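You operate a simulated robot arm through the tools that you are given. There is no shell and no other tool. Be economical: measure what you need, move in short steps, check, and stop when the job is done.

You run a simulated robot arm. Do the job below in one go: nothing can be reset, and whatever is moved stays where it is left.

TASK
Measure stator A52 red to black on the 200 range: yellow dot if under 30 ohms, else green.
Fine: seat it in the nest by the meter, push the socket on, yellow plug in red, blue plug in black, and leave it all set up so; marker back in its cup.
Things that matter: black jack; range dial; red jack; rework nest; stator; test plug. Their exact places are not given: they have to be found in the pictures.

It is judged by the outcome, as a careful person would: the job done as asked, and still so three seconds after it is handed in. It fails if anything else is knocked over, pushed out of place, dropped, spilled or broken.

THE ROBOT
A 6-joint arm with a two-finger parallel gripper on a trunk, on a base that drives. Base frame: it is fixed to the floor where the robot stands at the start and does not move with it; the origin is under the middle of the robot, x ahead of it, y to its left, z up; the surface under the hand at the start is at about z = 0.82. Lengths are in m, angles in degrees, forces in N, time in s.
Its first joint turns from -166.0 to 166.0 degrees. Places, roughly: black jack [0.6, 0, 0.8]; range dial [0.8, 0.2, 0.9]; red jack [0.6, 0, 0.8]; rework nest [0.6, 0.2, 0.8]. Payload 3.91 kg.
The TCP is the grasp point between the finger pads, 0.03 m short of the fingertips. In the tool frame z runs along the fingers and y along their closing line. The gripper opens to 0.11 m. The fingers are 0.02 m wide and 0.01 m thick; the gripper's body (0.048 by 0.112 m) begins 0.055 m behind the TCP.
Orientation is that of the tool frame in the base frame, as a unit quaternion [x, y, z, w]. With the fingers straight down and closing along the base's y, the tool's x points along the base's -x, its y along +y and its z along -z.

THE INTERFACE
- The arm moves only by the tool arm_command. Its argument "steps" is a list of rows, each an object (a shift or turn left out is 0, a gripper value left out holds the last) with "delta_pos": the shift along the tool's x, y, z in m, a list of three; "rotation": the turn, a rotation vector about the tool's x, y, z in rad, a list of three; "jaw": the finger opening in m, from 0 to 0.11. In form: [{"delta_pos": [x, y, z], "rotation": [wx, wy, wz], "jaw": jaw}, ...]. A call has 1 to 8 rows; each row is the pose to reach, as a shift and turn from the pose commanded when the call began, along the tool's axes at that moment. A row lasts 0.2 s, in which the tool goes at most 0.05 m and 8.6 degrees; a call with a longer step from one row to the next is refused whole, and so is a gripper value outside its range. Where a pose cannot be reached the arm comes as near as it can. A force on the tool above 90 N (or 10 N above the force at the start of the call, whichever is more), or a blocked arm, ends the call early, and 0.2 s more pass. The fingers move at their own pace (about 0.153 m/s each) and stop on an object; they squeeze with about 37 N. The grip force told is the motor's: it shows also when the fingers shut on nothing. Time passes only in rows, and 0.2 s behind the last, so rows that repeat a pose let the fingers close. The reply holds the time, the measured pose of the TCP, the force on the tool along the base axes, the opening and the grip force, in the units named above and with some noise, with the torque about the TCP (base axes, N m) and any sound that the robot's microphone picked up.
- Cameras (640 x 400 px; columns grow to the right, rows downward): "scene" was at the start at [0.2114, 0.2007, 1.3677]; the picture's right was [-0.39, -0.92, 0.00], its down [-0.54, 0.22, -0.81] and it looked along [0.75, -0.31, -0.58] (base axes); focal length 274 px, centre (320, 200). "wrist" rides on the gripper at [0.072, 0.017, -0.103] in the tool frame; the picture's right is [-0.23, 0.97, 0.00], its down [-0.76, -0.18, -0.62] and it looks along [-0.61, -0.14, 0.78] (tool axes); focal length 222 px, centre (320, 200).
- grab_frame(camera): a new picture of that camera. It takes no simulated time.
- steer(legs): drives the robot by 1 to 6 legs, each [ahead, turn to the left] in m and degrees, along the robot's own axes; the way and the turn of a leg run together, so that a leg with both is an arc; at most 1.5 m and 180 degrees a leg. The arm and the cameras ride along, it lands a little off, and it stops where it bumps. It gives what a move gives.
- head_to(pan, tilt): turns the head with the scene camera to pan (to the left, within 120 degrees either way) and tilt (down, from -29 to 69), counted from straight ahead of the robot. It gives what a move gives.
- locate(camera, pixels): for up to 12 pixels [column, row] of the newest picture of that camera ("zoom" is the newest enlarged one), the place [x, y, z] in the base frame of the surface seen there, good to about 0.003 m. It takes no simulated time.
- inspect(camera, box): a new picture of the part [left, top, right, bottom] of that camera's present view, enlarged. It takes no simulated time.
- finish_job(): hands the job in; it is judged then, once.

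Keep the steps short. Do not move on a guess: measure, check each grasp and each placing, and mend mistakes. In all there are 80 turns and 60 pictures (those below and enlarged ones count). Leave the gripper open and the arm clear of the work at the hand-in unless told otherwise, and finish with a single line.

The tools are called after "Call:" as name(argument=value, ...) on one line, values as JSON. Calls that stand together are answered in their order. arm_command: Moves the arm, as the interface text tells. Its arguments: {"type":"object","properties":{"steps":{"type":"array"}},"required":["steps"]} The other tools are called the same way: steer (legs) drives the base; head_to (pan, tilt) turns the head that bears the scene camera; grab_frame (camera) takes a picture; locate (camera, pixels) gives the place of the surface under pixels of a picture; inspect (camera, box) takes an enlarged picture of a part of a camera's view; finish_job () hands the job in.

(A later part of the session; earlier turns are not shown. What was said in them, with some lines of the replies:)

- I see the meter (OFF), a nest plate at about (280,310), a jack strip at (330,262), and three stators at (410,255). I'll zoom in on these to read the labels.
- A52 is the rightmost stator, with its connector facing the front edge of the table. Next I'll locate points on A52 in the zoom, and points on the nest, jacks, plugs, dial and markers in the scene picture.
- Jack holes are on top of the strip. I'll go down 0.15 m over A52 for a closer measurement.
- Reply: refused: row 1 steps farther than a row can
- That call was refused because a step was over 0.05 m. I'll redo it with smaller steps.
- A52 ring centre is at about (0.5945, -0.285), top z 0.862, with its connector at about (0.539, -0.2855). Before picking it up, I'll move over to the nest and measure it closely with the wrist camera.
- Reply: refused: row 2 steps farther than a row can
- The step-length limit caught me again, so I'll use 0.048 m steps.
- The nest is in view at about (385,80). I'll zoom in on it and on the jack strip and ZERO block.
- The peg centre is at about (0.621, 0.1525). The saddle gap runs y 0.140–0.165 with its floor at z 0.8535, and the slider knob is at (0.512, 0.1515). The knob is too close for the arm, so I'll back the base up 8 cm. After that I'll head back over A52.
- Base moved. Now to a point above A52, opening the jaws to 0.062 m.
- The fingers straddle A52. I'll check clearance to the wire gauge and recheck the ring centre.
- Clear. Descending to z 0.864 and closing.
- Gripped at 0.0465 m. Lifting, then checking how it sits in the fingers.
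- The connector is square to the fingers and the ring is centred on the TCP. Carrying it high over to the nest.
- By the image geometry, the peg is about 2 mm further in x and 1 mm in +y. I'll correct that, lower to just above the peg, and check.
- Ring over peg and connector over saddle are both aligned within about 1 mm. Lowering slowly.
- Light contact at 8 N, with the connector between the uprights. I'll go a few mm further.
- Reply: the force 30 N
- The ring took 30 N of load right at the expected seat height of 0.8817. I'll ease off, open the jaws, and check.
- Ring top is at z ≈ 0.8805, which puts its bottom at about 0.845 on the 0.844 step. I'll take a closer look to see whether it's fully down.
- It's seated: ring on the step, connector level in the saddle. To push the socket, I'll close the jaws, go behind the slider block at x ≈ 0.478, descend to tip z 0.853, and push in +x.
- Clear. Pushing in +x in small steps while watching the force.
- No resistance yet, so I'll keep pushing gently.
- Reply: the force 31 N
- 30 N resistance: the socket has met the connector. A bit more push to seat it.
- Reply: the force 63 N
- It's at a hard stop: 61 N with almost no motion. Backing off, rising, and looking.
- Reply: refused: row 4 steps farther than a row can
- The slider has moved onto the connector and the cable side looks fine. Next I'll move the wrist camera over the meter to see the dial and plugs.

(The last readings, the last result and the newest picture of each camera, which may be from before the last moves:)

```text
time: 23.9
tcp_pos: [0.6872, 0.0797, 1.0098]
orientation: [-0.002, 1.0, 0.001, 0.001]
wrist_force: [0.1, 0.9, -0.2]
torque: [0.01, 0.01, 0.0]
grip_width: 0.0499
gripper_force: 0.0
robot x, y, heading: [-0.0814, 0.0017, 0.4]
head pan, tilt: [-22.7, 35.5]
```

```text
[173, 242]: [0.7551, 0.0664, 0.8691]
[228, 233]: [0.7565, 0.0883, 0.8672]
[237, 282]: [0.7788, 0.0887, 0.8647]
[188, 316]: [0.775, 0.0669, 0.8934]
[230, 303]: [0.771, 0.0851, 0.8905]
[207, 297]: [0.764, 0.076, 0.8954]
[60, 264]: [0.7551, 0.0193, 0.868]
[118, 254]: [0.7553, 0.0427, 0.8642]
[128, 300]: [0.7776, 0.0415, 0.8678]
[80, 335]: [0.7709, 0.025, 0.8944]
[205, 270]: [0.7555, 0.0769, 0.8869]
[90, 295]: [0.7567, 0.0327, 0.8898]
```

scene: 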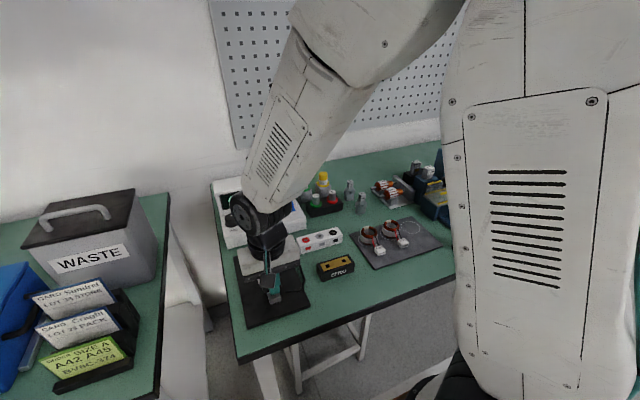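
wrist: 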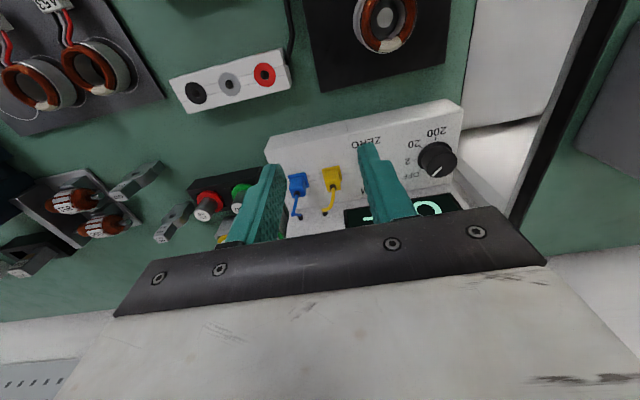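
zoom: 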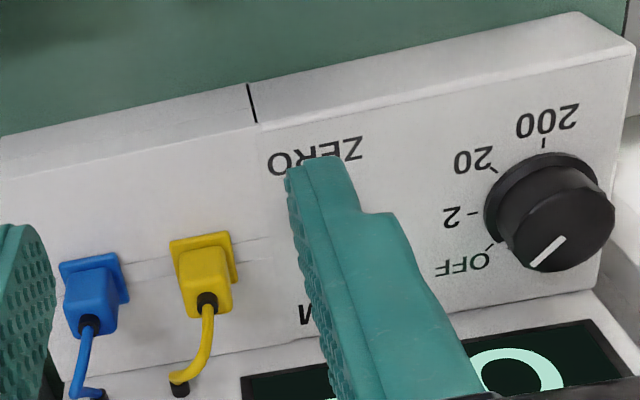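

Dial centre is about (0.772, 0.206), top z 0.890, vertical axis. OFF is at -55° and 200 at -174°, so it needs 120° clockwise as seen from above. I'll move over it and pre-turn the tool 60° counter-clockwise, staying high.

Call:
arm_command(steps=[{"delta_pos": [-0.012, 0.018, 0], "rotation": [0, 0, -0.149], "jaw": 0.052}, {"delta_pos": [-0.024, 0.036, 0], "rotation": [0, 0, -0.298]}, {"delta_pos": [-0.036, 0.054, 0], "rotation": [0, 0, -0.447]}, {"delta_pos": [-0.048, 0.072, 0], "rotation": [0, 0, -0.596]}, {"delta_pos": [-0.06, 0.09, 0], "rotation": [0, 0, -0.745]}, {"delta_pos": [-0.072, 0.108, 0], "rotation": [0, 0, -0.894]}, {"delta_pos": [-0.085, 0.126, 0], "rotation": [0, 0, -1.043]}, {"delta_pos": [-0.085, 0.126, 0], "rotation": [0, 0, -1.043]}])

Call:
inspect(camera="wrist", box=[180, 40, 460, 215])

```text
time: 25.7
tcp_pos: [0.7707, 0.2072, 1.0089]
orientation: [-0.5, 0.866, 0.0, 0.0]
wrist_force: [0.0, 0.5, -0.2]
torque: [-0.02, 0.01, 0.0]
grip_width: 0.052
gripper_force: 0.0
robot x, y, heading: [-0.0791, -0.001, 0.5]
head pan, tilt: [-22.7, 35.5]
```

```text
2.29 times, centred on (320, 128) of wrist
```

zoom: 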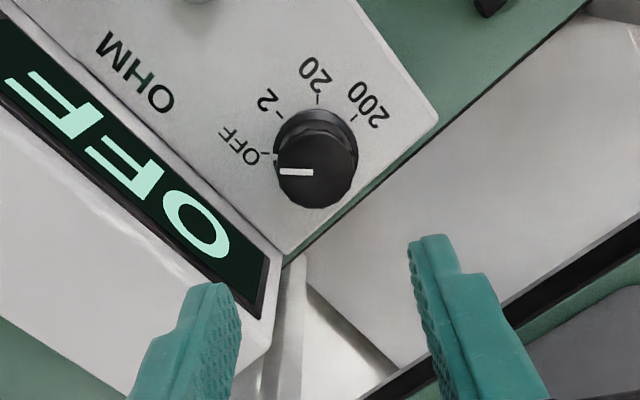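

Call:
locate(camera="zoom", pixels=[[318, 168], [280, 160], [356, 165], [318, 204], [316, 135], [295, 172], [100, 250], [250, 330], [262, 360], [275, 120], [352, 120], [230, 270]])

```text
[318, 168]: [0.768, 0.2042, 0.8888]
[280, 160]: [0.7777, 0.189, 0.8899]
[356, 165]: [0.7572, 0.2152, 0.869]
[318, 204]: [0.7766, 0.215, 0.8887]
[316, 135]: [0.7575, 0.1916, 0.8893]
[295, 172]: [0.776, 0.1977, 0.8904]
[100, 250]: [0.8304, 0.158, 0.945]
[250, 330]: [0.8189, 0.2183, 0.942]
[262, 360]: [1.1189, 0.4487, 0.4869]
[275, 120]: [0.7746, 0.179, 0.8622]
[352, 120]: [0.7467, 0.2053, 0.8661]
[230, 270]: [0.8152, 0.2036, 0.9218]
```

The meter case top is at z 0.945 and x ≥ 0.816, so gripping with the TCP at 0.904 keeps the gripper body clear. Descending and gripping the dial.

Call:
arm_command(steps=[{"delta_pos": [0.002, 0, 0.045]}, {"delta_pos": [0.002, 0, 0.085]}, {"delta_pos": [0.002, 0, 0.105]}, {"delta_pos": [0.002, 0, 0.105], "jaw": 0.02}, {"delta_pos": [0.002, 0, 0.105], "jaw": 0.02}])

```text
time: 26.9
tcp_pos: [0.7725, 0.2064, 0.9023]
orientation: [-0.5, 0.866, 0.0, 0.001]
wrist_force: [14.8, -4.2, -0.6]
torque: [0.44, -0.93, -0.06]
grip_width: 0.0337
gripper_force: 44.6
robot x, y, heading: [-0.0761, -0.0061, 0.1]
head pan, tilt: [-22.7, 35.5]
```

Dial gripped at 0.034 m. Turning clockwise: first part.

Call:
arm_command(steps=[{"delta_pos": [0, -0.001, 0], "rotation": [0, 0, 0.14]}, {"delta_pos": [0, -0.001, 0], "rotation": [0, 0, 0.28]}, {"delta_pos": [0, -0.001, 0], "rotation": [0, 0, 0.42]}, {"delta_pos": [0, -0.001, 0], "rotation": [0, 0, 0.56]}, {"delta_pos": [0, -0.001, 0], "rotation": [0, 0, 0.7]}, {"delta_pos": [0, -0.001, 0], "rotation": [0, 0, 0.84]}, {"delta_pos": [0, -0.001, 0], "rotation": [0, 0, 0.98]}, {"delta_pos": [0, -0.001, 0], "rotation": [0, 0, 1.047]}])

```text
time: 28.7
tcp_pos: [0.7733, 0.204, 0.9031]
orientation: [0.002, 1.0, 0.0, 0.002]
wrist_force: [39.5, -16.2, 0.2]
torque: [-0.42, -1.2, 0.04]
grip_width: 0.0335
gripper_force: 45.1
robot x, y, heading: [-0.0775, -0.0011, 0.3]
head pan, tilt: [-22.7, 35.5]
```

There's a 40 N side load, so I'll relieve it by following it 2–3 mm while continuing the turn.

Call:
arm_command(steps=[{"delta_pos": [-0.0025, -0.001, 0], "rotation": [0, 0, 0.0]}, {"delta_pos": [-0.0025, -0.001, 0], "rotation": [0, 0, 0.14]}, {"delta_pos": [-0.0025, -0.001, 0], "rotation": [0, 0, 0.28]}, {"delta_pos": [-0.0025, -0.001, 0], "rotation": [0, 0, 0.42]}])

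Call:
grab_frame(camera="scene")

```text
time: 29.7
tcp_pos: [0.7731, 0.2028, 0.9038]
orientation: [0.21, 0.978, -0.001, -0.001]
wrist_force: [11.7, -22.2, 6.2]
torque: [0.19, 0.8, 0.02]
grip_width: 0.0333
gripper_force: 45.4
robot x, y, heading: [-0.0803, -0.0049, 0.1]
head pan, tilt: [-22.7, 35.5]
```

```text
21 pictures are left
```

scene: 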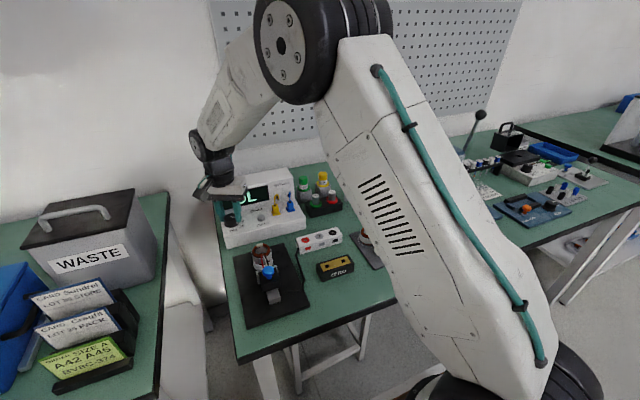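

The meter is on. Turning the remaining ~36°.

Call:
arm_command(steps=[{"delta_pos": [-0.0005, -0.001, 0], "rotation": [0, 0, 0.13]}, {"delta_pos": [-0.0005, -0.001, 0], "rotation": [0, 0, 0.26]}, {"delta_pos": [-0.0005, -0.001, 0], "rotation": [0, 0, 0.39]}, {"delta_pos": [-0.0005, -0.001, 0], "rotation": [0, 0, 0.52]}, {"delta_pos": [-0.0005, -0.001, 0], "rotation": [0, 0, 0.63]}, {"delta_pos": [-0.0005, -0.001, 0], "rotation": [0, 0, 0.63], "jaw": 0.05}, {"delta_pos": [-0.0005, -0.001, 0], "rotation": [0, 0, 0.63], "jaw": 0.05}])

```text
time: 31.3
tcp_pos: [0.7721, 0.2029, 0.9039]
orientation: [0.502, 0.865, 0.0, 0.0]
wrist_force: [-0.6, 0.2, 0.4]
torque: [0.0, 0.03, 0.03]
grip_width: 0.0501
gripper_force: 0.0
robot x, y, heading: [-0.082, 0.0026, 0.3]
head pan, tilt: [-22.7, 35.5]
```

Released. Rising, turning back to square, and moving above the yellow plug.

Call:
arm_command(steps=[{"delta_pos": [0, 0, -0.045], "rotation": [0, 0, 0]}, {"delta_pos": [0, 0, -0.09], "rotation": [0, 0, -0.1496]}, {"delta_pos": [-0.0178, -0.0113, -0.09], "rotation": [0, 0, -0.2992]}, {"delta_pos": [-0.0356, -0.0227, -0.09], "rotation": [0, 0, -0.4488]}, {"delta_pos": [-0.0534, -0.034, -0.09], "rotation": [0, 0, -0.5984]}, {"delta_pos": [-0.0712, -0.0453, -0.09], "rotation": [0, 0, -0.748]}, {"delta_pos": [-0.089, -0.0567, -0.09], "rotation": [0, 0, -0.8976]}, {"delta_pos": [-0.1068, -0.068, -0.09], "rotation": [0, 0, -1.0472]}])

Call:
arm_command(steps=[{"delta_pos": [0, 0, 0.02], "jaw": 0.036}, {"delta_pos": [0, 0, 0.04], "jaw": 0.036}])

Call:
inspect(camera="wrist", box=[200, 80, 440, 230])

```text
time: 33.1
tcp_pos: [0.7673, 0.0759, 0.9955]
orientation: [0.0, 1.0, 0.0, 0.0]
wrist_force: [0.1, 1.1, -1.0]
torque: [0.01, -0.01, 0.0]
grip_width: 0.0502
gripper_force: 0.1
robot x, y, heading: [-0.0803, -0.002, 0.3]
head pan, tilt: [-22.7, 35.5]
```

```text
time: 33.7
tcp_pos: [0.7656, 0.0752, 0.9548]
orientation: [0.001, 1.0, 0.0, 0.0]
wrist_force: [0.2, 0.1, 0.3]
torque: [0.01, 0.03, -0.02]
grip_width: 0.0359
gripper_force: 0.0
robot x, y, heading: [-0.0806, 0.0015, 0.2]
head pan, tilt: [-22.7, 35.5]
```

```text
2.67 times, centred on (320, 155) of wrist
```

zoom: 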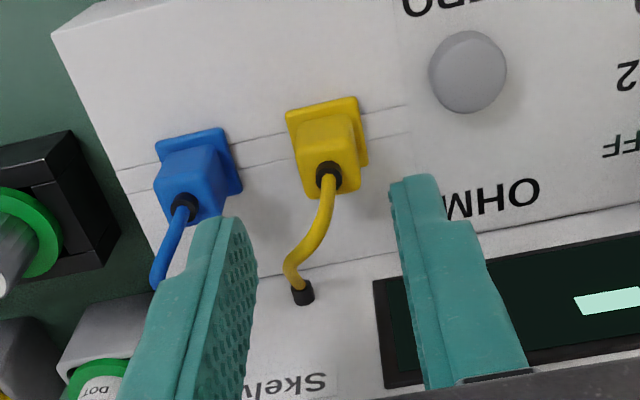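

The yellow plug is square to the tool, 2 mm ahead and 1 mm left. Correcting, descending to z 0.898, and gripping.

Call:
arm_command(steps=[{"delta_pos": [-0.002, 0.001, 0.03]}, {"delta_pos": [-0.002, 0.001, 0.056]}, {"delta_pos": [-0.002, 0.001, 0.056], "jaw": 0.005}, {"delta_pos": [-0.002, 0.001, 0.056], "jaw": 0.005}])

```text
time: 34.7
tcp_pos: [0.7672, 0.0779, 0.8997]
orientation: [0.002, 1.0, 0.0, 0.001]
wrist_force: [-1.4, 3.0, 12.8]
torque: [0.06, 0.08, -0.02]
grip_width: 0.0169
gripper_force: 36.6
robot x, y, heading: [-0.0811, 0.0014, -0.1]
head pan, tilt: [-22.7, 35.5]
```

Gripped at 0.017 m, tips resting on the plug's flange. Lifting straight up.

Call:
arm_command(steps=[{"delta_pos": [0, 0, -0.02]}, {"delta_pos": [0, 0, -0.045]}, {"delta_pos": [0, 0, -0.08]}, {"delta_pos": [0.03, -0.012, -0.09]}, {"delta_pos": [0.072, -0.03, -0.09]}, {"delta_pos": [0.112, -0.045, -0.085]}, {"delta_pos": [0.122, -0.049, -0.06]}, {"delta_pos": [0.122, -0.049, -0.055]}])

Call:
inspect(camera="wrist", box=[200, 60, 440, 240])

```text
time: 36.5
tcp_pos: [0.6462, 0.0286, 0.9522]
orientation: [0.002, 1.0, -0.001, 0.0]
wrist_force: [-0.2, -0.1, -0.4]
torque: [-0.02, 0.0, 0.0]
grip_width: 0.0168
gripper_force: 37.4
robot x, y, heading: [-0.0785, 0.0006, 0.3]
head pan, tilt: [-22.7, 35.5]
```

```text
2.22 times, centred on (320, 150) of wrist
```

zoom: 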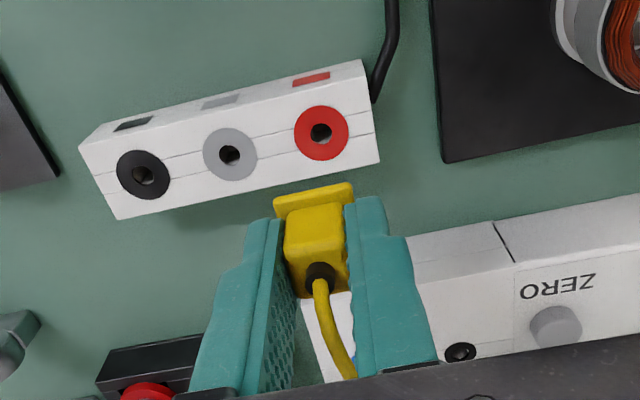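

The red jack is about 2 mm toward the robot from the plug. Shifting and lowering to hover for a closer check.

Call:
arm_command(steps=[{"delta_pos": [0.002, 0, 0.02]}, {"delta_pos": [0.002, 0, 0.052]}, {"delta_pos": [0.002, 0, 0.052]}])

Call:
inspect(camera="wrist", box=[260, 90, 380, 190])

```text
time: 37.3
tcp_pos: [0.6443, 0.0311, 0.9012]
orientation: [0.002, 1.0, 0.0, 0.0]
wrist_force: [0.0, 0.5, 0.1]
torque: [0.03, -0.01, 0.0]
grip_width: 0.017
gripper_force: 36.4
robot x, y, heading: [-0.0807, 0.0019, 0.3]
head pan, tilt: [-22.7, 35.5]
```

```text
4.00 times, centred on (320, 140) of wrist
```

zoom: 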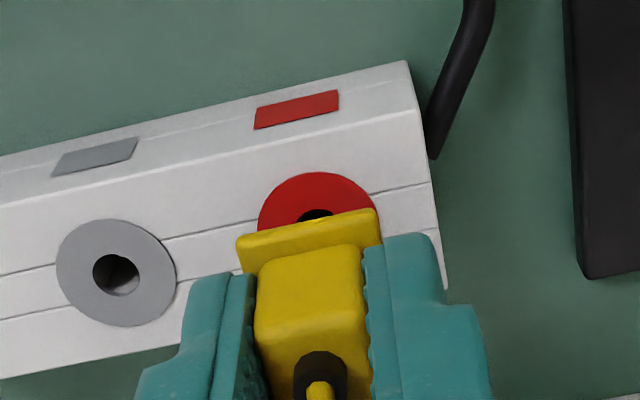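

Within about 1 mm. A small trim, then lowering into the red jack with force checks.

Call:
arm_command(steps=[{"delta_pos": [-0.0005, -0.0007, 0.005]}, {"delta_pos": [-0.0005, -0.0007, 0.01]}, {"delta_pos": [-0.0005, -0.0007, 0.014]}, {"delta_pos": [-0.0005, -0.0007, 0.017]}])

```text
time: 38.3
tcp_pos: [0.6441, 0.0285, 0.8847]
orientation: [0.002, 1.0, 0.0, 0.001]
wrist_force: [-13.0, 5.8, 11.8]
torque: [0.23, 0.53, 0.04]
grip_width: 0.0169
gripper_force: 36.8
robot x, y, heading: [-0.0815, -0.0026, 0.4]
head pan, tilt: [-22.7, 35.5]
```

The pin is in the hole with a side load toward -x/+y. I'll relieve that by 1 mm and continue down.

Call:
arm_command(steps=[{"delta_pos": [0.001, 0.0005, 0]}, {"delta_pos": [0.001, 0.0005, 0.003]}, {"delta_pos": [0.001, 0.0005, 0.006]}])

```text
time: 39.1
tcp_pos: [0.644, 0.0284, 0.884]
orientation: [0.003, 1.0, 0.0, 0.005]
wrist_force: [-19.0, -2.8, 87.5]
torque: [-0.07, 0.82, 0.06]
grip_width: 0.0171
gripper_force: 37.1
robot x, y, heading: [-0.0825, -0.0007, 0.0]
head pan, tilt: [-22.7, 35.5]
```

Blocked at z 0.884 with 87 N. Easing off to see whether it's seated or on the rim.

Call:
arm_command(steps=[{"delta_pos": [0, 0, -0.005]}, {"delta_pos": [0, 0, -0.006]}])

Call:
inspect(camera="wrist", box=[260, 90, 380, 190])

```text
time: 39.7
tcp_pos: [0.6433, 0.0288, 0.8843]
orientation: [0.002, 1.0, 0.0, 0.001]
wrist_force: [13.6, 2.0, 18.4]
torque: [0.08, -0.55, 0.01]
grip_width: 0.0171
gripper_force: 36.8
robot x, y, heading: [-0.0817, -0.0023, 0.4]
head pan, tilt: [-22.7, 35.5]
```

```text
4.00 times, centred on (320, 140) of wrist
```

zoom: 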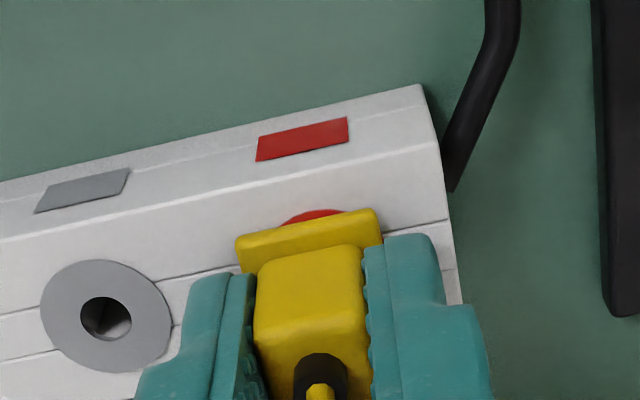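

By the ring's size in the image, the jack's top is at z 0.8486, so TCP 0.883 means the flange is fully seated. Releasing, rising, and moving above the blue plug.

Call:
arm_command(steps=[{"delta_pos": [0, 0, 0], "jaw": 0.036}, {"delta_pos": [0, 0, 0], "jaw": 0.036}, {"delta_pos": [0, 0, -0.045]}, {"delta_pos": [0, 0, -0.09]}, {"delta_pos": [-0.042, 0.001, -0.1]}, {"delta_pos": [-0.085, 0.002, -0.1]}, {"delta_pos": [-0.1245, 0.003, -0.085]}, {"delta_pos": [-0.1245, 0.003, -0.07]}])

Call:
grab_frame(camera="wrist")

```text
time: 41.5
tcp_pos: [0.7685, 0.0323, 0.9551]
orientation: [0.003, 1.0, 0.0, 0.0]
wrist_force: [0.3, 0.4, -0.4]
torque: [-0.03, -0.02, -0.01]
grip_width: 0.036
gripper_force: 0.1
robot x, y, heading: [-0.0821, -0.0005, 0.3]
head pan, tilt: [-22.7, 35.5]
```

```text
16 pictures are left
```

wrist: 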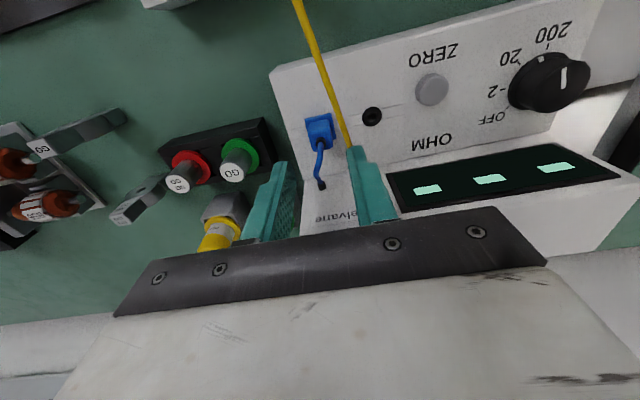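

Call:
locate(camera="wrist", pixels=[[305, 121], [330, 114], [320, 140], [334, 136], [335, 112], [342, 135], [346, 148], [318, 50], [323, 128], [370, 117], [309, 138], [321, 186]])

Call:
inspect(camera="wrist", box=[270, 90, 390, 190])

```text
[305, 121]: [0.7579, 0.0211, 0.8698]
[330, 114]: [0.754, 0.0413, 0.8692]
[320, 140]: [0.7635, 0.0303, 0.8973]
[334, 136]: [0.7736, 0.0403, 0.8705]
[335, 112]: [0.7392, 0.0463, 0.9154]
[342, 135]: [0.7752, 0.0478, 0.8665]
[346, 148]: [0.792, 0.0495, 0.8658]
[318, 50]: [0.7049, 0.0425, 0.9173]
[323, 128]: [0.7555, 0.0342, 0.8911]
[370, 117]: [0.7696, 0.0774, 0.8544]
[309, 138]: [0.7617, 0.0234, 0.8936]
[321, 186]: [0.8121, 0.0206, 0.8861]
```

```text
4.00 times, centred on (330, 140) of wrist
```

zoom: 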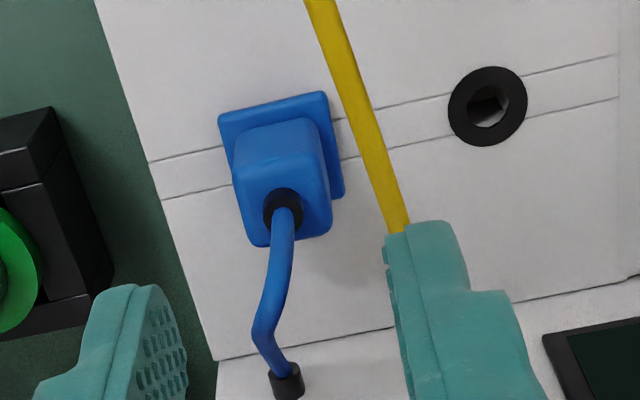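

The display shows "- - -" (open leads) and the dial points at 200. The blue plug is centred under the tool, with the yellow lead passing close on its +y side at z ≈ 0.916. I'll narrow the jaw to 0.024 m and descend while watching the force.

Call:
arm_command(steps=[{"delta_pos": [0.001, -0.0005, 0.0], "jaw": 0.024}, {"delta_pos": [0.001, -0.0005, 0.02], "jaw": 0.024}, {"delta_pos": [0.001, -0.0005, 0.038], "jaw": 0.024}, {"delta_pos": [0.001, -0.0005, 0.055], "jaw": 0.024}])

Call:
arm_command(steps=[{"delta_pos": [0, 0, 0], "jaw": 0.005}, {"delta_pos": [0, 0, 0], "jaw": 0.005}])

```text
time: 42.5
tcp_pos: [0.7685, 0.0308, 0.8992]
orientation: [0.001, 1.0, 0.0, 0.0]
wrist_force: [-0.3, -0.3, 0.2]
torque: [0.01, 0.0, 0.02]
grip_width: 0.0238
gripper_force: 0.0
robot x, y, heading: [-0.0816, 0.0018, 0.3]
head pan, tilt: [-22.7, 35.5]
```

```text
time: 43.1
tcp_pos: [0.7678, 0.032, 0.8984]
orientation: [0.002, 1.0, 0.0, 0.0]
wrist_force: [0.0, 1.1, 0.3]
torque: [0.0, 0.0, -0.01]
grip_width: 0.0171
gripper_force: 36.7
robot x, y, heading: [-0.0803, -0.0002, 0.2]
head pan, tilt: [-22.7, 35.5]
```

Blue gripped cleanly. Lifting and carrying it to hover over the black jack.

Call:
arm_command(steps=[{"delta_pos": [0, 0, -0.03]}, {"delta_pos": [0, 0, -0.075]}, {"delta_pos": [0.04, -0.015, -0.09]}, {"delta_pos": [0.075, -0.045, -0.09]}, {"delta_pos": [0.11, -0.075, -0.085]}, {"delta_pos": [0.124, -0.083, -0.05]}, {"delta_pos": [0.124, -0.083, -0.01]}, {"delta_pos": [0.124, -0.083, -0.003]}])

Call:
inspect(camera="wrist", box=[260, 90, 380, 190])

```text
time: 44.9
tcp_pos: [0.6426, -0.0524, 0.901]
orientation: [0.002, 1.0, 0.001, 0.001]
wrist_force: [-3.8, -1.1, 11.1]
torque: [-0.04, 0.1, 0.02]
grip_width: 0.0167
gripper_force: 37.6
robot x, y, heading: [-0.0801, -0.0011, 0.4]
head pan, tilt: [-22.7, 35.5]
```

```text
4.00 times, centred on (320, 140) of wrist
```

zoom: 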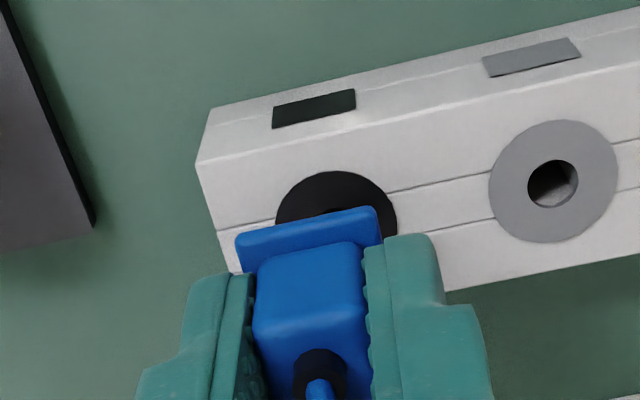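

The pin is touching the rim. Compared with the yellow hover view, the black ring sits about 19 zoom pixels further right, roughly 3.5 mm in +y. I'll lift, correct, and recheck.

Call:
arm_command(steps=[{"delta_pos": [0, 0, -0.005]}, {"delta_pos": [-0.001, 0.0034, -0.005]}, {"delta_pos": [-0.001, 0.0034, 0.0]}])

Call:
inspect(camera="wrist", box=[260, 90, 380, 190])

```text
time: 45.7
tcp_pos: [0.6431, -0.048, 0.9014]
orientation: [0.001, 1.0, 0.0, -0.001]
wrist_force: [-0.3, -0.5, -1.0]
torque: [0.0, 0.0, 0.02]
grip_width: 0.0167
gripper_force: 36.5
robot x, y, heading: [-0.0846, 0.0005, 0.1]
head pan, tilt: [-22.7, 35.5]
```

```text
4.00 times, centred on (320, 140) of wrist
```

zoom: 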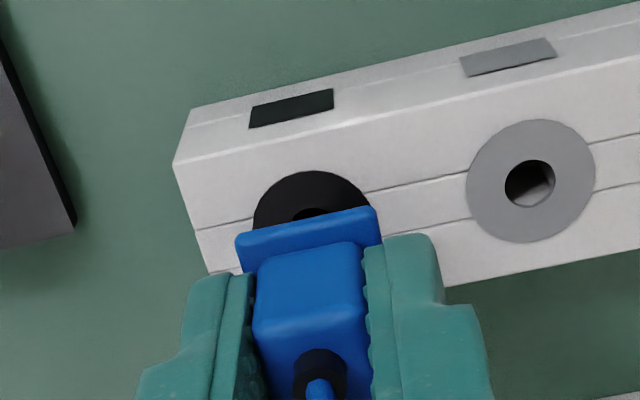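

Now about 1 mm over. Trimming, then descending into the black jack.

Call:
arm_command(steps=[{"delta_pos": [0.0008, -0.0009, 0.002]}, {"delta_pos": [0.0008, -0.0009, 0.008]}, {"delta_pos": [0.0008, -0.0009, 0.014]}, {"delta_pos": [0.0008, -0.0009, 0.017]}])

```text
time: 46.7
tcp_pos: [0.6433, -0.0486, 0.884]
orientation: [0.002, 1.0, 0.0, 0.0]
wrist_force: [0.7, 0.1, -0.3]
torque: [0.01, -0.01, -0.02]
grip_width: 0.017
gripper_force: 36.3
robot x, y, heading: [-0.0765, -0.0012, -0.1]
head pan, tilt: [-22.7, 35.5]
```

Sliding in freely. Pressing the last bit until it seats.

Call:
arm_command(steps=[{"delta_pos": [0, 0, 0.002]}, {"delta_pos": [0, 0, 0.003]}])

```text
time: 47.3
tcp_pos: [0.6436, -0.0479, 0.8843]
orientation: [0.001, 1.0, 0.0, 0.001]
wrist_force: [-7.2, 1.4, 33.2]
torque: [0.03, 0.36, 0.0]
grip_width: 0.017
gripper_force: 36.8
robot x, y, heading: [-0.0806, -0.003, -0.0]
head pan, tilt: [-22.7, 35.5]
```

Blue is seated at the same height as yellow. Releasing, rising, and swinging right so the scene camera can see the display.

Call:
arm_command(steps=[{"delta_pos": [0, 0, -0.002], "jaw": 0.036}, {"delta_pos": [0, 0, -0.002], "jaw": 0.036}, {"delta_pos": [0, 0, -0.045]}, {"delta_pos": [0, 0, -0.09]}, {"delta_pos": [0, -0.02, -0.13]}, {"delta_pos": [0, -0.065, -0.14]}, {"delta_pos": [0, -0.11, -0.14]}, {"delta_pos": [0, -0.155, -0.14]}])

Call:
inspect(camera="scene", box=[210, 165, 370, 285])

```text
time: 49.1
tcp_pos: [0.6425, -0.2044, 1.0242]
orientation: [0.002, 1.0, 0.0, 0.0]
wrist_force: [-0.2, 0.7, -0.1]
torque: [-0.04, -0.05, 0.0]
grip_width: 0.0359
gripper_force: 0.1
robot x, y, heading: [-0.0789, -0.001, 0.2]
head pan, tilt: [-22.7, 35.5]
```

```text
3.33 times, centred on (290, 225) of scene
```

zoom: 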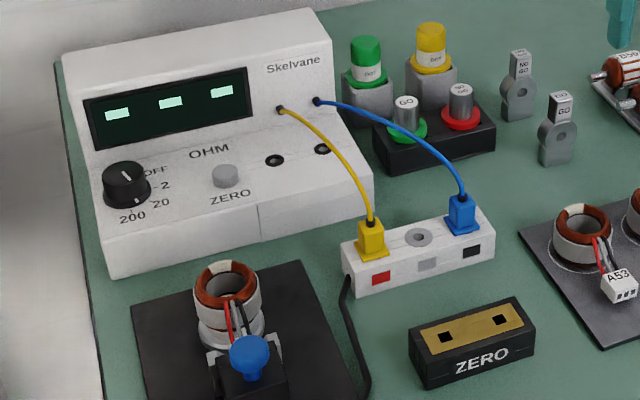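

Both plugs look seated, but the display still shows "- - -", an open circuit. The suspect is the socket, so I'll look closely at the nest.

Call:
inspect(camera="scene", box=[252, 240, 297, 296])

```text
7.14 times, centred on (274, 268) of scene
```

zoom: 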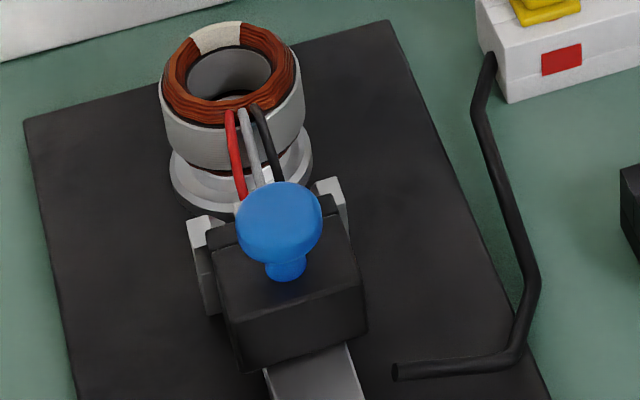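

Call:
locate(camera="zoom", pixels=[[300, 312], [225, 235], [345, 215], [335, 240], [215, 228], [238, 208], [200, 225], [330, 187], [215, 28], [225, 125], [167, 90], [300, 75]])

```text
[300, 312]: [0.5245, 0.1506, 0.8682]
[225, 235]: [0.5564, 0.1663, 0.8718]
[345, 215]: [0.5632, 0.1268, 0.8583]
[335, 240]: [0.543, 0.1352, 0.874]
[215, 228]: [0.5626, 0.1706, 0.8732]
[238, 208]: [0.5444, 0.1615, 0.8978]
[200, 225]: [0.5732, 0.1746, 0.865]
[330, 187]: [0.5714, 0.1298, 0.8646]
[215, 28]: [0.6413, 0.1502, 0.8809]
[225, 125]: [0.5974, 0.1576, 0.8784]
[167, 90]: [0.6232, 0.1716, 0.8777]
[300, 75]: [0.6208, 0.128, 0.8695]
```

The slider block is flush against the saddle, so the socket is home. Next I'll check exactly where the dial points.

Call:
inspect(camera="scene", box=[226, 185, 286, 235])

```text
8.00 times, centred on (256, 210) of scene
```

zoom: 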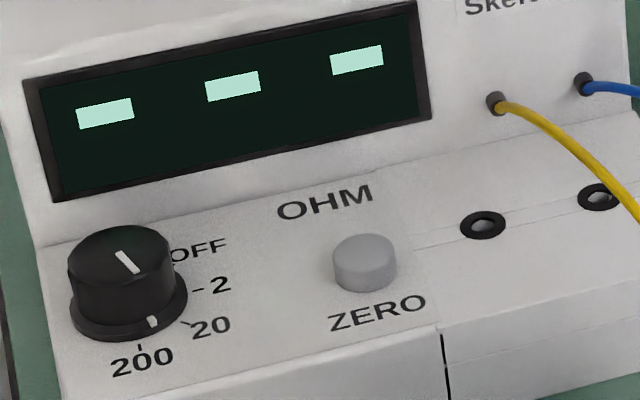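

Call:
locate(camera="zoom", pixels=[[152, 322], [139, 348], [187, 322], [199, 289], [118, 252], [136, 272], [76, 255], [167, 240], [120, 227], [124, 281]])

```text
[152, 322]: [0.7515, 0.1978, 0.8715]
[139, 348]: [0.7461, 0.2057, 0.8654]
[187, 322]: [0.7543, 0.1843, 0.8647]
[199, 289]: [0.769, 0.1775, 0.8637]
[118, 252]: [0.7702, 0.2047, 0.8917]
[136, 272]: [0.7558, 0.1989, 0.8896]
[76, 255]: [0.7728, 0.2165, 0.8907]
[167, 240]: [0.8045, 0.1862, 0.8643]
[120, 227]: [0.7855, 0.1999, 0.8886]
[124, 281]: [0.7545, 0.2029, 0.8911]
```

The pointer is at about -160°, between 20 and 200 and some 20° short, because the knob slipped in the grip. I'll go back and turn it about 20° more.

Call:
arm_command(steps=[{"delta_pos": [-0.0143, 0.0453, 0], "jaw": 0.05}, {"delta_pos": [-0.0286, 0.0907, 0]}, {"delta_pos": [-0.043, 0.136, 0]}, {"delta_pos": [-0.0573, 0.1813, 0]}, {"delta_pos": [-0.0717, 0.2267, 0]}, {"delta_pos": [-0.086, 0.272, 0]}, {"delta_pos": [-0.1003, 0.3173, 0]}, {"delta_pos": [-0.1147, 0.3627, 0]}])

Call:
arm_command(steps=[{"delta_pos": [-0.014, 0.0453, 0]}, {"delta_pos": [-0.014, 0.0453, 0.045]}, {"delta_pos": [-0.014, 0.0453, 0.085]}, {"delta_pos": [-0.014, 0.0453, 0.085]}])

```text
time: 50.9
tcp_pos: [0.7589, 0.1567, 1.0227]
orientation: [0.003, 1.0, 0.0, 0.0]
wrist_force: [-0.1, -0.2, 0.3]
torque: [0.03, 0.0, 0.04]
grip_width: 0.0504
gripper_force: 0.0
robot x, y, heading: [-0.0807, -0.0018, 0.3]
head pan, tilt: [-22.7, 35.5]
```

```text
time: 51.9
tcp_pos: [0.7726, 0.2004, 0.9362]
orientation: [0.002, 1.0, 0.0, 0.001]
wrist_force: [0.2, -0.1, 0.4]
torque: [-0.03, 0.01, 0.01]
grip_width: 0.0501
gripper_force: 0.1
robot x, y, heading: [-0.0813, -0.0023, 0.1]
head pan, tilt: [-22.7, 35.5]
```

Call:
arm_command(steps=[{"delta_pos": [0, 0.0025, 0.02]}, {"delta_pos": [0, 0.0025, 0.035]}, {"delta_pos": [0, 0.0025, 0.035], "jaw": 0.02}, {"delta_pos": [0, 0.0025, 0.035], "jaw": 0.02}])

```text
time: 52.9
tcp_pos: [0.7728, 0.2032, 0.9002]
orientation: [0.002, 1.0, 0.0, 0.0]
wrist_force: [-0.5, -6.9, 0.9]
torque: [0.33, 0.18, 0.0]
grip_width: 0.0337
gripper_force: 45.4
robot x, y, heading: [-0.082, -0.0006, 0.3]
head pan, tilt: [-22.7, 35.5]
```

Well centred this time. Turning clockwise 22°.

Call:
arm_command(steps=[{"delta_pos": [0, -0.0005, 0], "rotation": [0, 0, 0.13]}, {"delta_pos": [0, -0.0005, 0], "rotation": [0, 0, 0.26]}, {"delta_pos": [0, -0.0005, 0], "rotation": [0, 0, 0.38]}, {"delta_pos": [0, -0.0005, 0], "rotation": [0, 0, 0.38]}, {"delta_pos": [0, -0.0005, 0], "rotation": [0, 0, 0.38], "jaw": 0.05}, {"delta_pos": [0, -0.0005, 0], "rotation": [0, 0, 0.38], "jaw": 0.05}])

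Call:
arm_command(steps=[{"delta_pos": [0, 0, -0.045]}, {"delta_pos": [0, 0, -0.09]}, {"delta_pos": [0, -0.03, -0.12]}, {"delta_pos": [0, -0.075, -0.12]}, {"delta_pos": [0, -0.12, -0.12]}, {"delta_pos": [0, -0.165, -0.12]}, {"delta_pos": [0, -0.21, -0.12]}, {"delta_pos": [0, -0.25, -0.12]}])

Call:
inspect(camera="scene", box=[215, 165, 345, 245])

```text
time: 54.3
tcp_pos: [0.7722, 0.2048, 0.9014]
orientation: [0.19, 0.982, 0.0, 0.0]
wrist_force: [0.5, 0.0, -0.3]
torque: [-0.05, -0.02, -0.01]
grip_width: 0.0498
gripper_force: 0.0
robot x, y, heading: [-0.0815, -0.0004, 0.3]
head pan, tilt: [-22.7, 35.5]
```

```text
time: 56.1
tcp_pos: [0.6802, -0.0225, 1.0221]
orientation: [0.19, 0.982, 0.0, 0.0]
wrist_force: [-0.6, 0.3, 0.0]
torque: [-0.01, 0.02, 0.0]
grip_width: 0.0498
gripper_force: 0.1
robot x, y, heading: [-0.0857, -0.0004, 0.3]
head pan, tilt: [-22.7, 35.5]
```

```text
4.92 times, centred on (280, 205) of scene
```

zoom: 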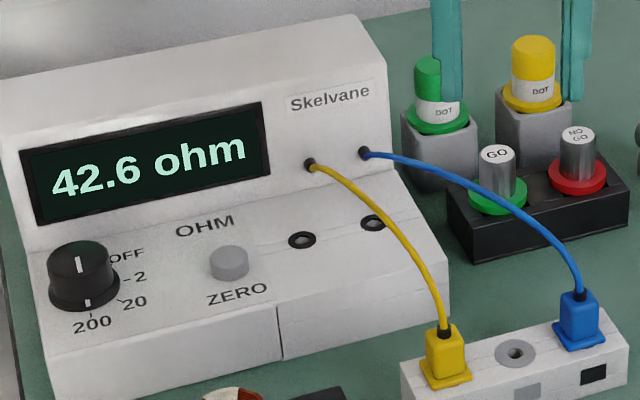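

The dial is on 200 and the reading is a clear 42.6 ohm, well above 30, so it's the green dot. I'll turn square again and move toward the green marker for a close look.

Call:
arm_command(steps=[{"delta_pos": [-0.039, 0.01, 0], "rotation": [0, 0, -0.13]}, {"delta_pos": [-0.078, 0.02, 0], "rotation": [0, 0, -0.26]}, {"delta_pos": [-0.1163, 0.0297, 0], "rotation": [0, 0, -0.384]}, {"delta_pos": [-0.1163, 0.0297, 0], "rotation": [0, 0, -0.384], "jaw": 0.05}])

Call:
inspect(camera="wrist", box=[200, 80, 440, 230])

```text
time: 57.1
tcp_pos: [0.8024, -0.0409, 1.0228]
orientation: [-0.002, 1.0, -0.001, 0.0]
wrist_force: [0.6, -0.1, 1.1]
torque: [0.03, -0.06, -0.01]
grip_width: 0.05
gripper_force: 0.0
robot x, y, heading: [-0.0848, -0.0003, 0.2]
head pan, tilt: [-22.7, 35.5]
```

```text
2.67 times, centred on (320, 155) of wrist
```

zoom: 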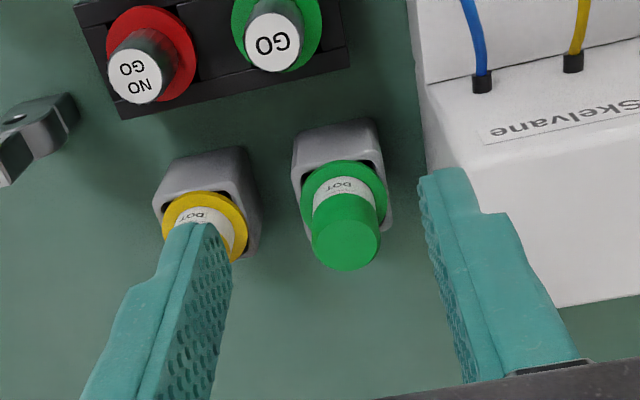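

Call:
locate(camera="zoom", pixels=[[345, 245], [318, 240], [376, 240], [345, 215], [342, 188], [310, 190], [380, 185], [320, 140], [345, 262], [430, 150], [275, 40], [200, 215]])

```text
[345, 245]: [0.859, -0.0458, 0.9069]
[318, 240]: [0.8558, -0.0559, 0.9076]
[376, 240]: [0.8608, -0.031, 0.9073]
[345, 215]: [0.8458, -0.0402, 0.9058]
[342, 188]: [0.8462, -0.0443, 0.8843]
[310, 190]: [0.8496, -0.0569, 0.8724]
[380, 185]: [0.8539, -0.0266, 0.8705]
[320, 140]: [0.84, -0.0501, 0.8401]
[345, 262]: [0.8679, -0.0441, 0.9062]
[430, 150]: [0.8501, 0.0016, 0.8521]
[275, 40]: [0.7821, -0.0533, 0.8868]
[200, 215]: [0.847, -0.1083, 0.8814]
```

The marker centre is about (0.8585, -0.0445), top z 0.907, collar at 0.872. Moving over, descending to 0.907 and gripping.

Call:
arm_command(steps=[{"delta_pos": [-0.03, -0.002, 0]}, {"delta_pos": [-0.0565, -0.0035, 0]}, {"delta_pos": [-0.0565, -0.0035, 0.045]}, {"delta_pos": [-0.0565, -0.0035, 0.085]}, {"delta_pos": [-0.0565, -0.0035, 0.115]}, {"delta_pos": [-0.0565, -0.0035, 0.115], "jaw": 0.01}, {"delta_pos": [-0.0565, -0.0035, 0.115], "jaw": 0.01}])

```text
time: 58.7
tcp_pos: [0.8543, -0.0457, 0.9076]
orientation: [-0.001, 1.0, 0.0, 0.0]
wrist_force: [-0.6, -1.3, -0.2]
torque: [0.03, 0.01, -0.01]
grip_width: 0.0286
gripper_force: 36.8
robot x, y, heading: [-0.0771, 0.0002, -0.1]
head pan, tilt: [-22.7, 35.5]
```

Marker gripped at 0.029 m. Lifting straight out of the cup.

Call:
arm_command(steps=[{"delta_pos": [0, 0, -0.02]}, {"delta_pos": [0, 0, -0.045]}, {"delta_pos": [0, 0, -0.085]}, {"delta_pos": [0, 0, -0.12]}])

Call:
inspect(camera="scene", box=[270, 120, 370, 220])

```text
time: 59.7
tcp_pos: [0.8526, -0.0462, 1.0269]
orientation: [0.0, 1.0, 0.0, -0.001]
wrist_force: [0.5, 1.1, -0.6]
torque: [0.02, 0.06, -0.02]
grip_width: 0.0284
gripper_force: 37.4
robot x, y, heading: [-0.0806, 0.0023, 0.1]
head pan, tilt: [-22.7, 35.5]
```

```text
4.00 times, centred on (320, 170) of scene
```

zoom: 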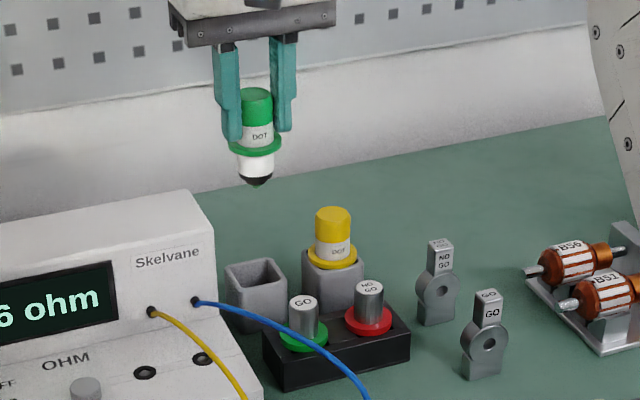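

Call:
locate(camera="zoom", pixels=[[257, 183], [257, 180], [256, 168], [240, 160], [272, 160], [257, 92], [255, 150], [230, 270], [280, 265], [255, 262], [262, 285]])

```text
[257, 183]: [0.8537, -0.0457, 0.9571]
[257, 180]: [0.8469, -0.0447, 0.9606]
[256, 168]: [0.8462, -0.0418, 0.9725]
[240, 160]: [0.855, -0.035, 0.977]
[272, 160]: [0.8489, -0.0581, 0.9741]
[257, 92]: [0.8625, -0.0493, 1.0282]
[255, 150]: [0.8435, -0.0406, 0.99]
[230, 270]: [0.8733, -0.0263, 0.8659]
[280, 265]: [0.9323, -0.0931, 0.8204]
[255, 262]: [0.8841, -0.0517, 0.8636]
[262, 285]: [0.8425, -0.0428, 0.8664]
```

The marker is out with its tip down, about 0.0715 m below the TCP. The cup is empty and nothing was disturbed. Next I'll carry it high over the meter to above the stator's white patch, at about (0.638, 0.151, 0.881).

Call:
arm_command(steps=[{"delta_pos": [0, 0, -0.04]}, {"delta_pos": [0.031, 0.028, -0.04]}, {"delta_pos": [0.062, 0.056, -0.04]}, {"delta_pos": [0.093, 0.084, -0.04]}, {"delta_pos": [0.124, 0.112, -0.04]}, {"delta_pos": [0.155, 0.14, -0.04]}, {"delta_pos": [0.186, 0.168, -0.04]}, {"delta_pos": [0.217, 0.1965, -0.04]}])

Call:
arm_command(steps=[{"delta_pos": [0, 0, 0.03]}, {"delta_pos": [0, 0, 0.07]}, {"delta_pos": [0, 0, 0.09]}, {"delta_pos": [0, 0, 0.09]}])

Call:
inspect(camera="scene", box=[240, 215, 310, 285])

```text
time: 61.5
tcp_pos: [0.6373, 0.1508, 1.0648]
orientation: [0.0, 1.0, 0.0, 0.0]
wrist_force: [0.3, -0.2, -1.5]
torque: [0.01, 0.0, 0.01]
grip_width: 0.0285
gripper_force: 37.1
robot x, y, heading: [-0.0835, -0.0023, 0.2]
head pan, tilt: [-22.7, 35.5]
```

```text
time: 62.5
tcp_pos: [0.639, 0.1507, 0.9764]
orientation: [0.0, 1.0, 0.0, 0.001]
wrist_force: [0.7, -0.4, -0.5]
torque: [-0.01, 0.01, 0.01]
grip_width: 0.0283
gripper_force: 37.3
robot x, y, heading: [-0.0799, -0.0019, 0.4]
head pan, tilt: [-22.7, 35.5]
```

```text
5.71 times, centred on (275, 250) of scene
```

zoom: 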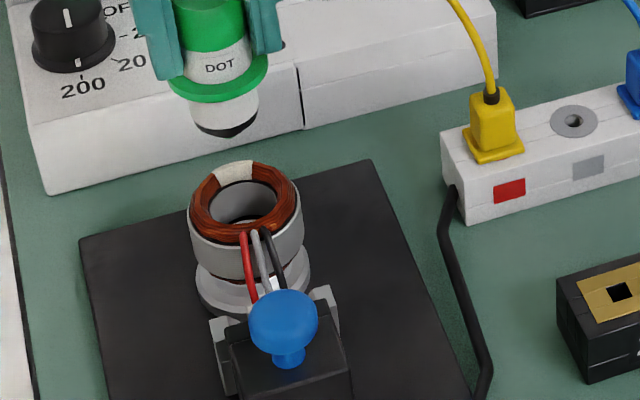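

The tip projects to (0.637, 0.152) and the patch centre to (0.640, 0.150). I'll trim 2 mm and lower gently until it touches.

Call:
arm_command(steps=[{"delta_pos": [-0.0015, -0.001, 0.01]}, {"delta_pos": [-0.0015, -0.001, 0.019]}, {"delta_pos": [-0.0015, -0.001, 0.021]}, {"delta_pos": [-0.0015, -0.001, 0.0225]}])

```text
time: 63.5
tcp_pos: [0.6395, 0.1492, 0.9556]
orientation: [0.0, 1.0, 0.0, 0.003]
wrist_force: [4.7, 2.2, 30.7]
torque: [0.37, -0.67, 0.0]
grip_width: 0.0285
gripper_force: 36.9
robot x, y, heading: [-0.082, -0.0042, 0.5]
head pan, tilt: [-22.7, 35.5]
```

Firm touch at 31 N. Lifting off and checking the mark.

Call:
arm_command(steps=[{"delta_pos": [0, 0, -0.02]}, {"delta_pos": [0, 0, -0.065]}, {"delta_pos": [0, 0, -0.11]}])

Call:
inspect(camera="scene", box=[240, 225, 300, 285])

```text
time: 64.3
tcp_pos: [0.6402, 0.1508, 1.0644]
orientation: [0.0, 1.0, -0.001, -0.001]
wrist_force: [0.6, 0.8, -1.3]
torque: [-0.04, -0.01, -0.01]
grip_width: 0.0284
gripper_force: 36.8
robot x, y, heading: [-0.0817, -0.0015, 0.2]
head pan, tilt: [-22.7, 35.5]
```

```text
6.67 times, centred on (270, 255) of scene
```

zoom: 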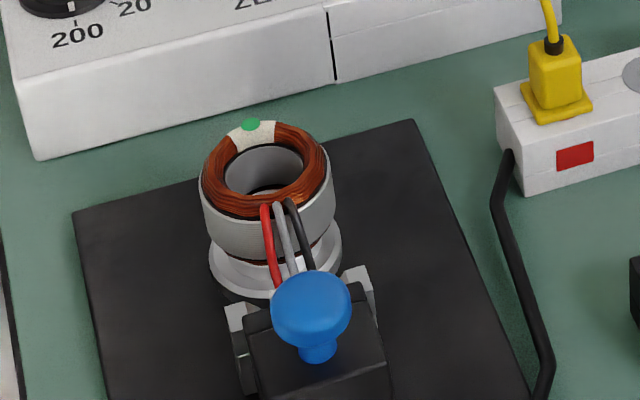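

The green dot is on the white patch. Carrying the marker back along the same path to above its cup.

Call:
arm_command(steps=[{"delta_pos": [-0.031, -0.028, 0]}, {"delta_pos": [-0.062, -0.056, 0]}, {"delta_pos": [-0.093, -0.084, 0]}, {"delta_pos": [-0.124, -0.112, 0]}, {"delta_pos": [-0.155, -0.14, 0]}, {"delta_pos": [-0.186, -0.168, 0]}, {"delta_pos": [-0.2155, -0.1955, 0]}, {"delta_pos": [-0.2155, -0.1955, 0.0375]}])

Call:
arm_command(steps=[{"delta_pos": [0, 0, 0.035]}, {"delta_pos": [0, 0, 0.06]}, {"delta_pos": [0, 0, 0.06]}])

Call:
inspect(camera="scene", box=[270, 140, 370, 220])

```text
time: 66.1
tcp_pos: [0.8556, -0.048, 1.0259]
orientation: [0.0, 1.0, 0.0, 0.0]
wrist_force: [-0.4, -0.6, 0.7]
torque: [-0.01, -0.03, -0.04]
grip_width: 0.0285
gripper_force: 37.1
robot x, y, heading: [-0.0808, -0.0028, 0.1]
head pan, tilt: [-22.7, 35.5]
```

```text
time: 66.9
tcp_pos: [0.8549, -0.0458, 0.9653]
orientation: [0.0, 1.0, -0.001, 0.0]
wrist_force: [-1.3, 0.6, -0.6]
torque: [0.03, 0.03, -0.01]
grip_width: 0.0285
gripper_force: 36.7
robot x, y, heading: [-0.0789, 0.0006, -0.1]
head pan, tilt: [-22.7, 35.5]
```

```text
5.00 times, centred on (320, 180) of scene
```

zoom: 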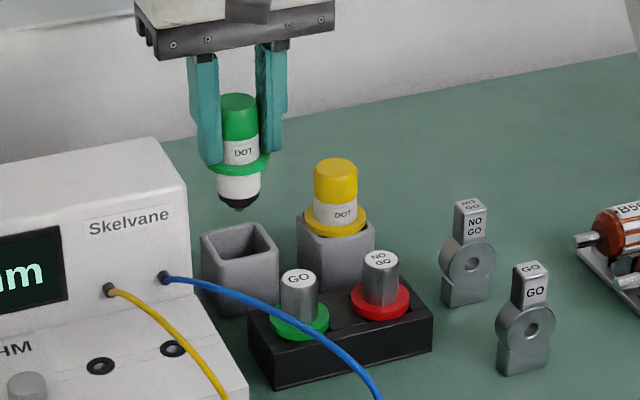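

Upright and over the cup. Lowering the last 6 cm in steps.

Call:
arm_command(steps=[{"delta_pos": [0, 0, 0.025]}, {"delta_pos": [0, 0, 0.045]}, {"delta_pos": [0, 0, 0.054]}, {"delta_pos": [0, 0, 0.058]}])

```text
time: 67.9
tcp_pos: [0.8534, -0.0463, 0.9081]
orientation: [0.0, 1.0, 0.0, -0.001]
wrist_force: [-0.6, -0.2, -0.9]
torque: [0.02, 0.01, 0.01]
grip_width: 0.0288
gripper_force: 37.6
robot x, y, heading: [-0.0819, 0.0008, 0.1]
head pan, tilt: [-22.7, 35.5]
5 turns are left
```

Back at its original height with no load. Settling the last 2 mm, opening, rising straight up, and moving clear.

Call:
arm_command(steps=[{"delta_pos": [0, 0, 0.002]}, {"delta_pos": [0, 0, 0.002], "jaw": 0.05}, {"delta_pos": [0, 0, 0.002], "jaw": 0.05}, {"delta_pos": [0, 0, -0.03]}, {"delta_pos": [0, 0, -0.075]}, {"delta_pos": [0, 0, -0.12]}, {"delta_pos": [0.02, -0.04, -0.125]}, {"delta_pos": [0.04, -0.08, -0.13]}])

Call:
grab_frame(camera="scene")

```text
time: 69.7
tcp_pos: [0.8195, -0.1257, 1.0385]
orientation: [0.0, 1.0, 0.0, 0.0]
wrist_force: [0.1, 0.6, 0.8]
torque: [-0.02, 0.04, 0.03]
grip_width: 0.0501
gripper_force: 0.1
robot x, y, heading: [-0.0851, -0.0023, 0.2]
head pan, tilt: [-22.7, 35.5]
```

```text
3 pictures are left
4 turns are left
```

scene: 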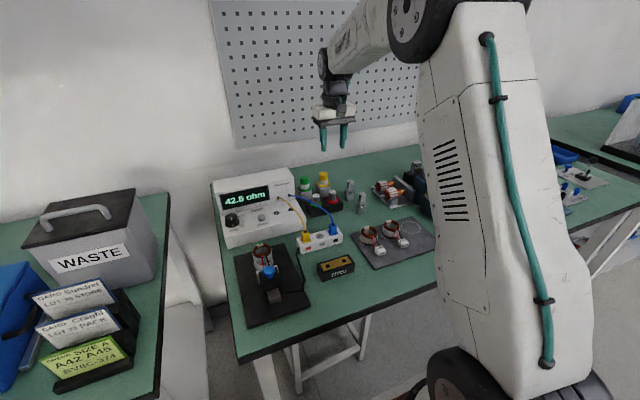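

The display still reads 42.6 ohm, both markers are in their cups, the setup is in place, and the gripper is open and clear. Handing in.

Call:
finish_job()

```text
The job is handed in.
```

A52 reads 42.6 ohm red to black on the 200 range (meter not zeroed first), so it got a green dot; the setup is left in place as asked and the marker is back in its cup.
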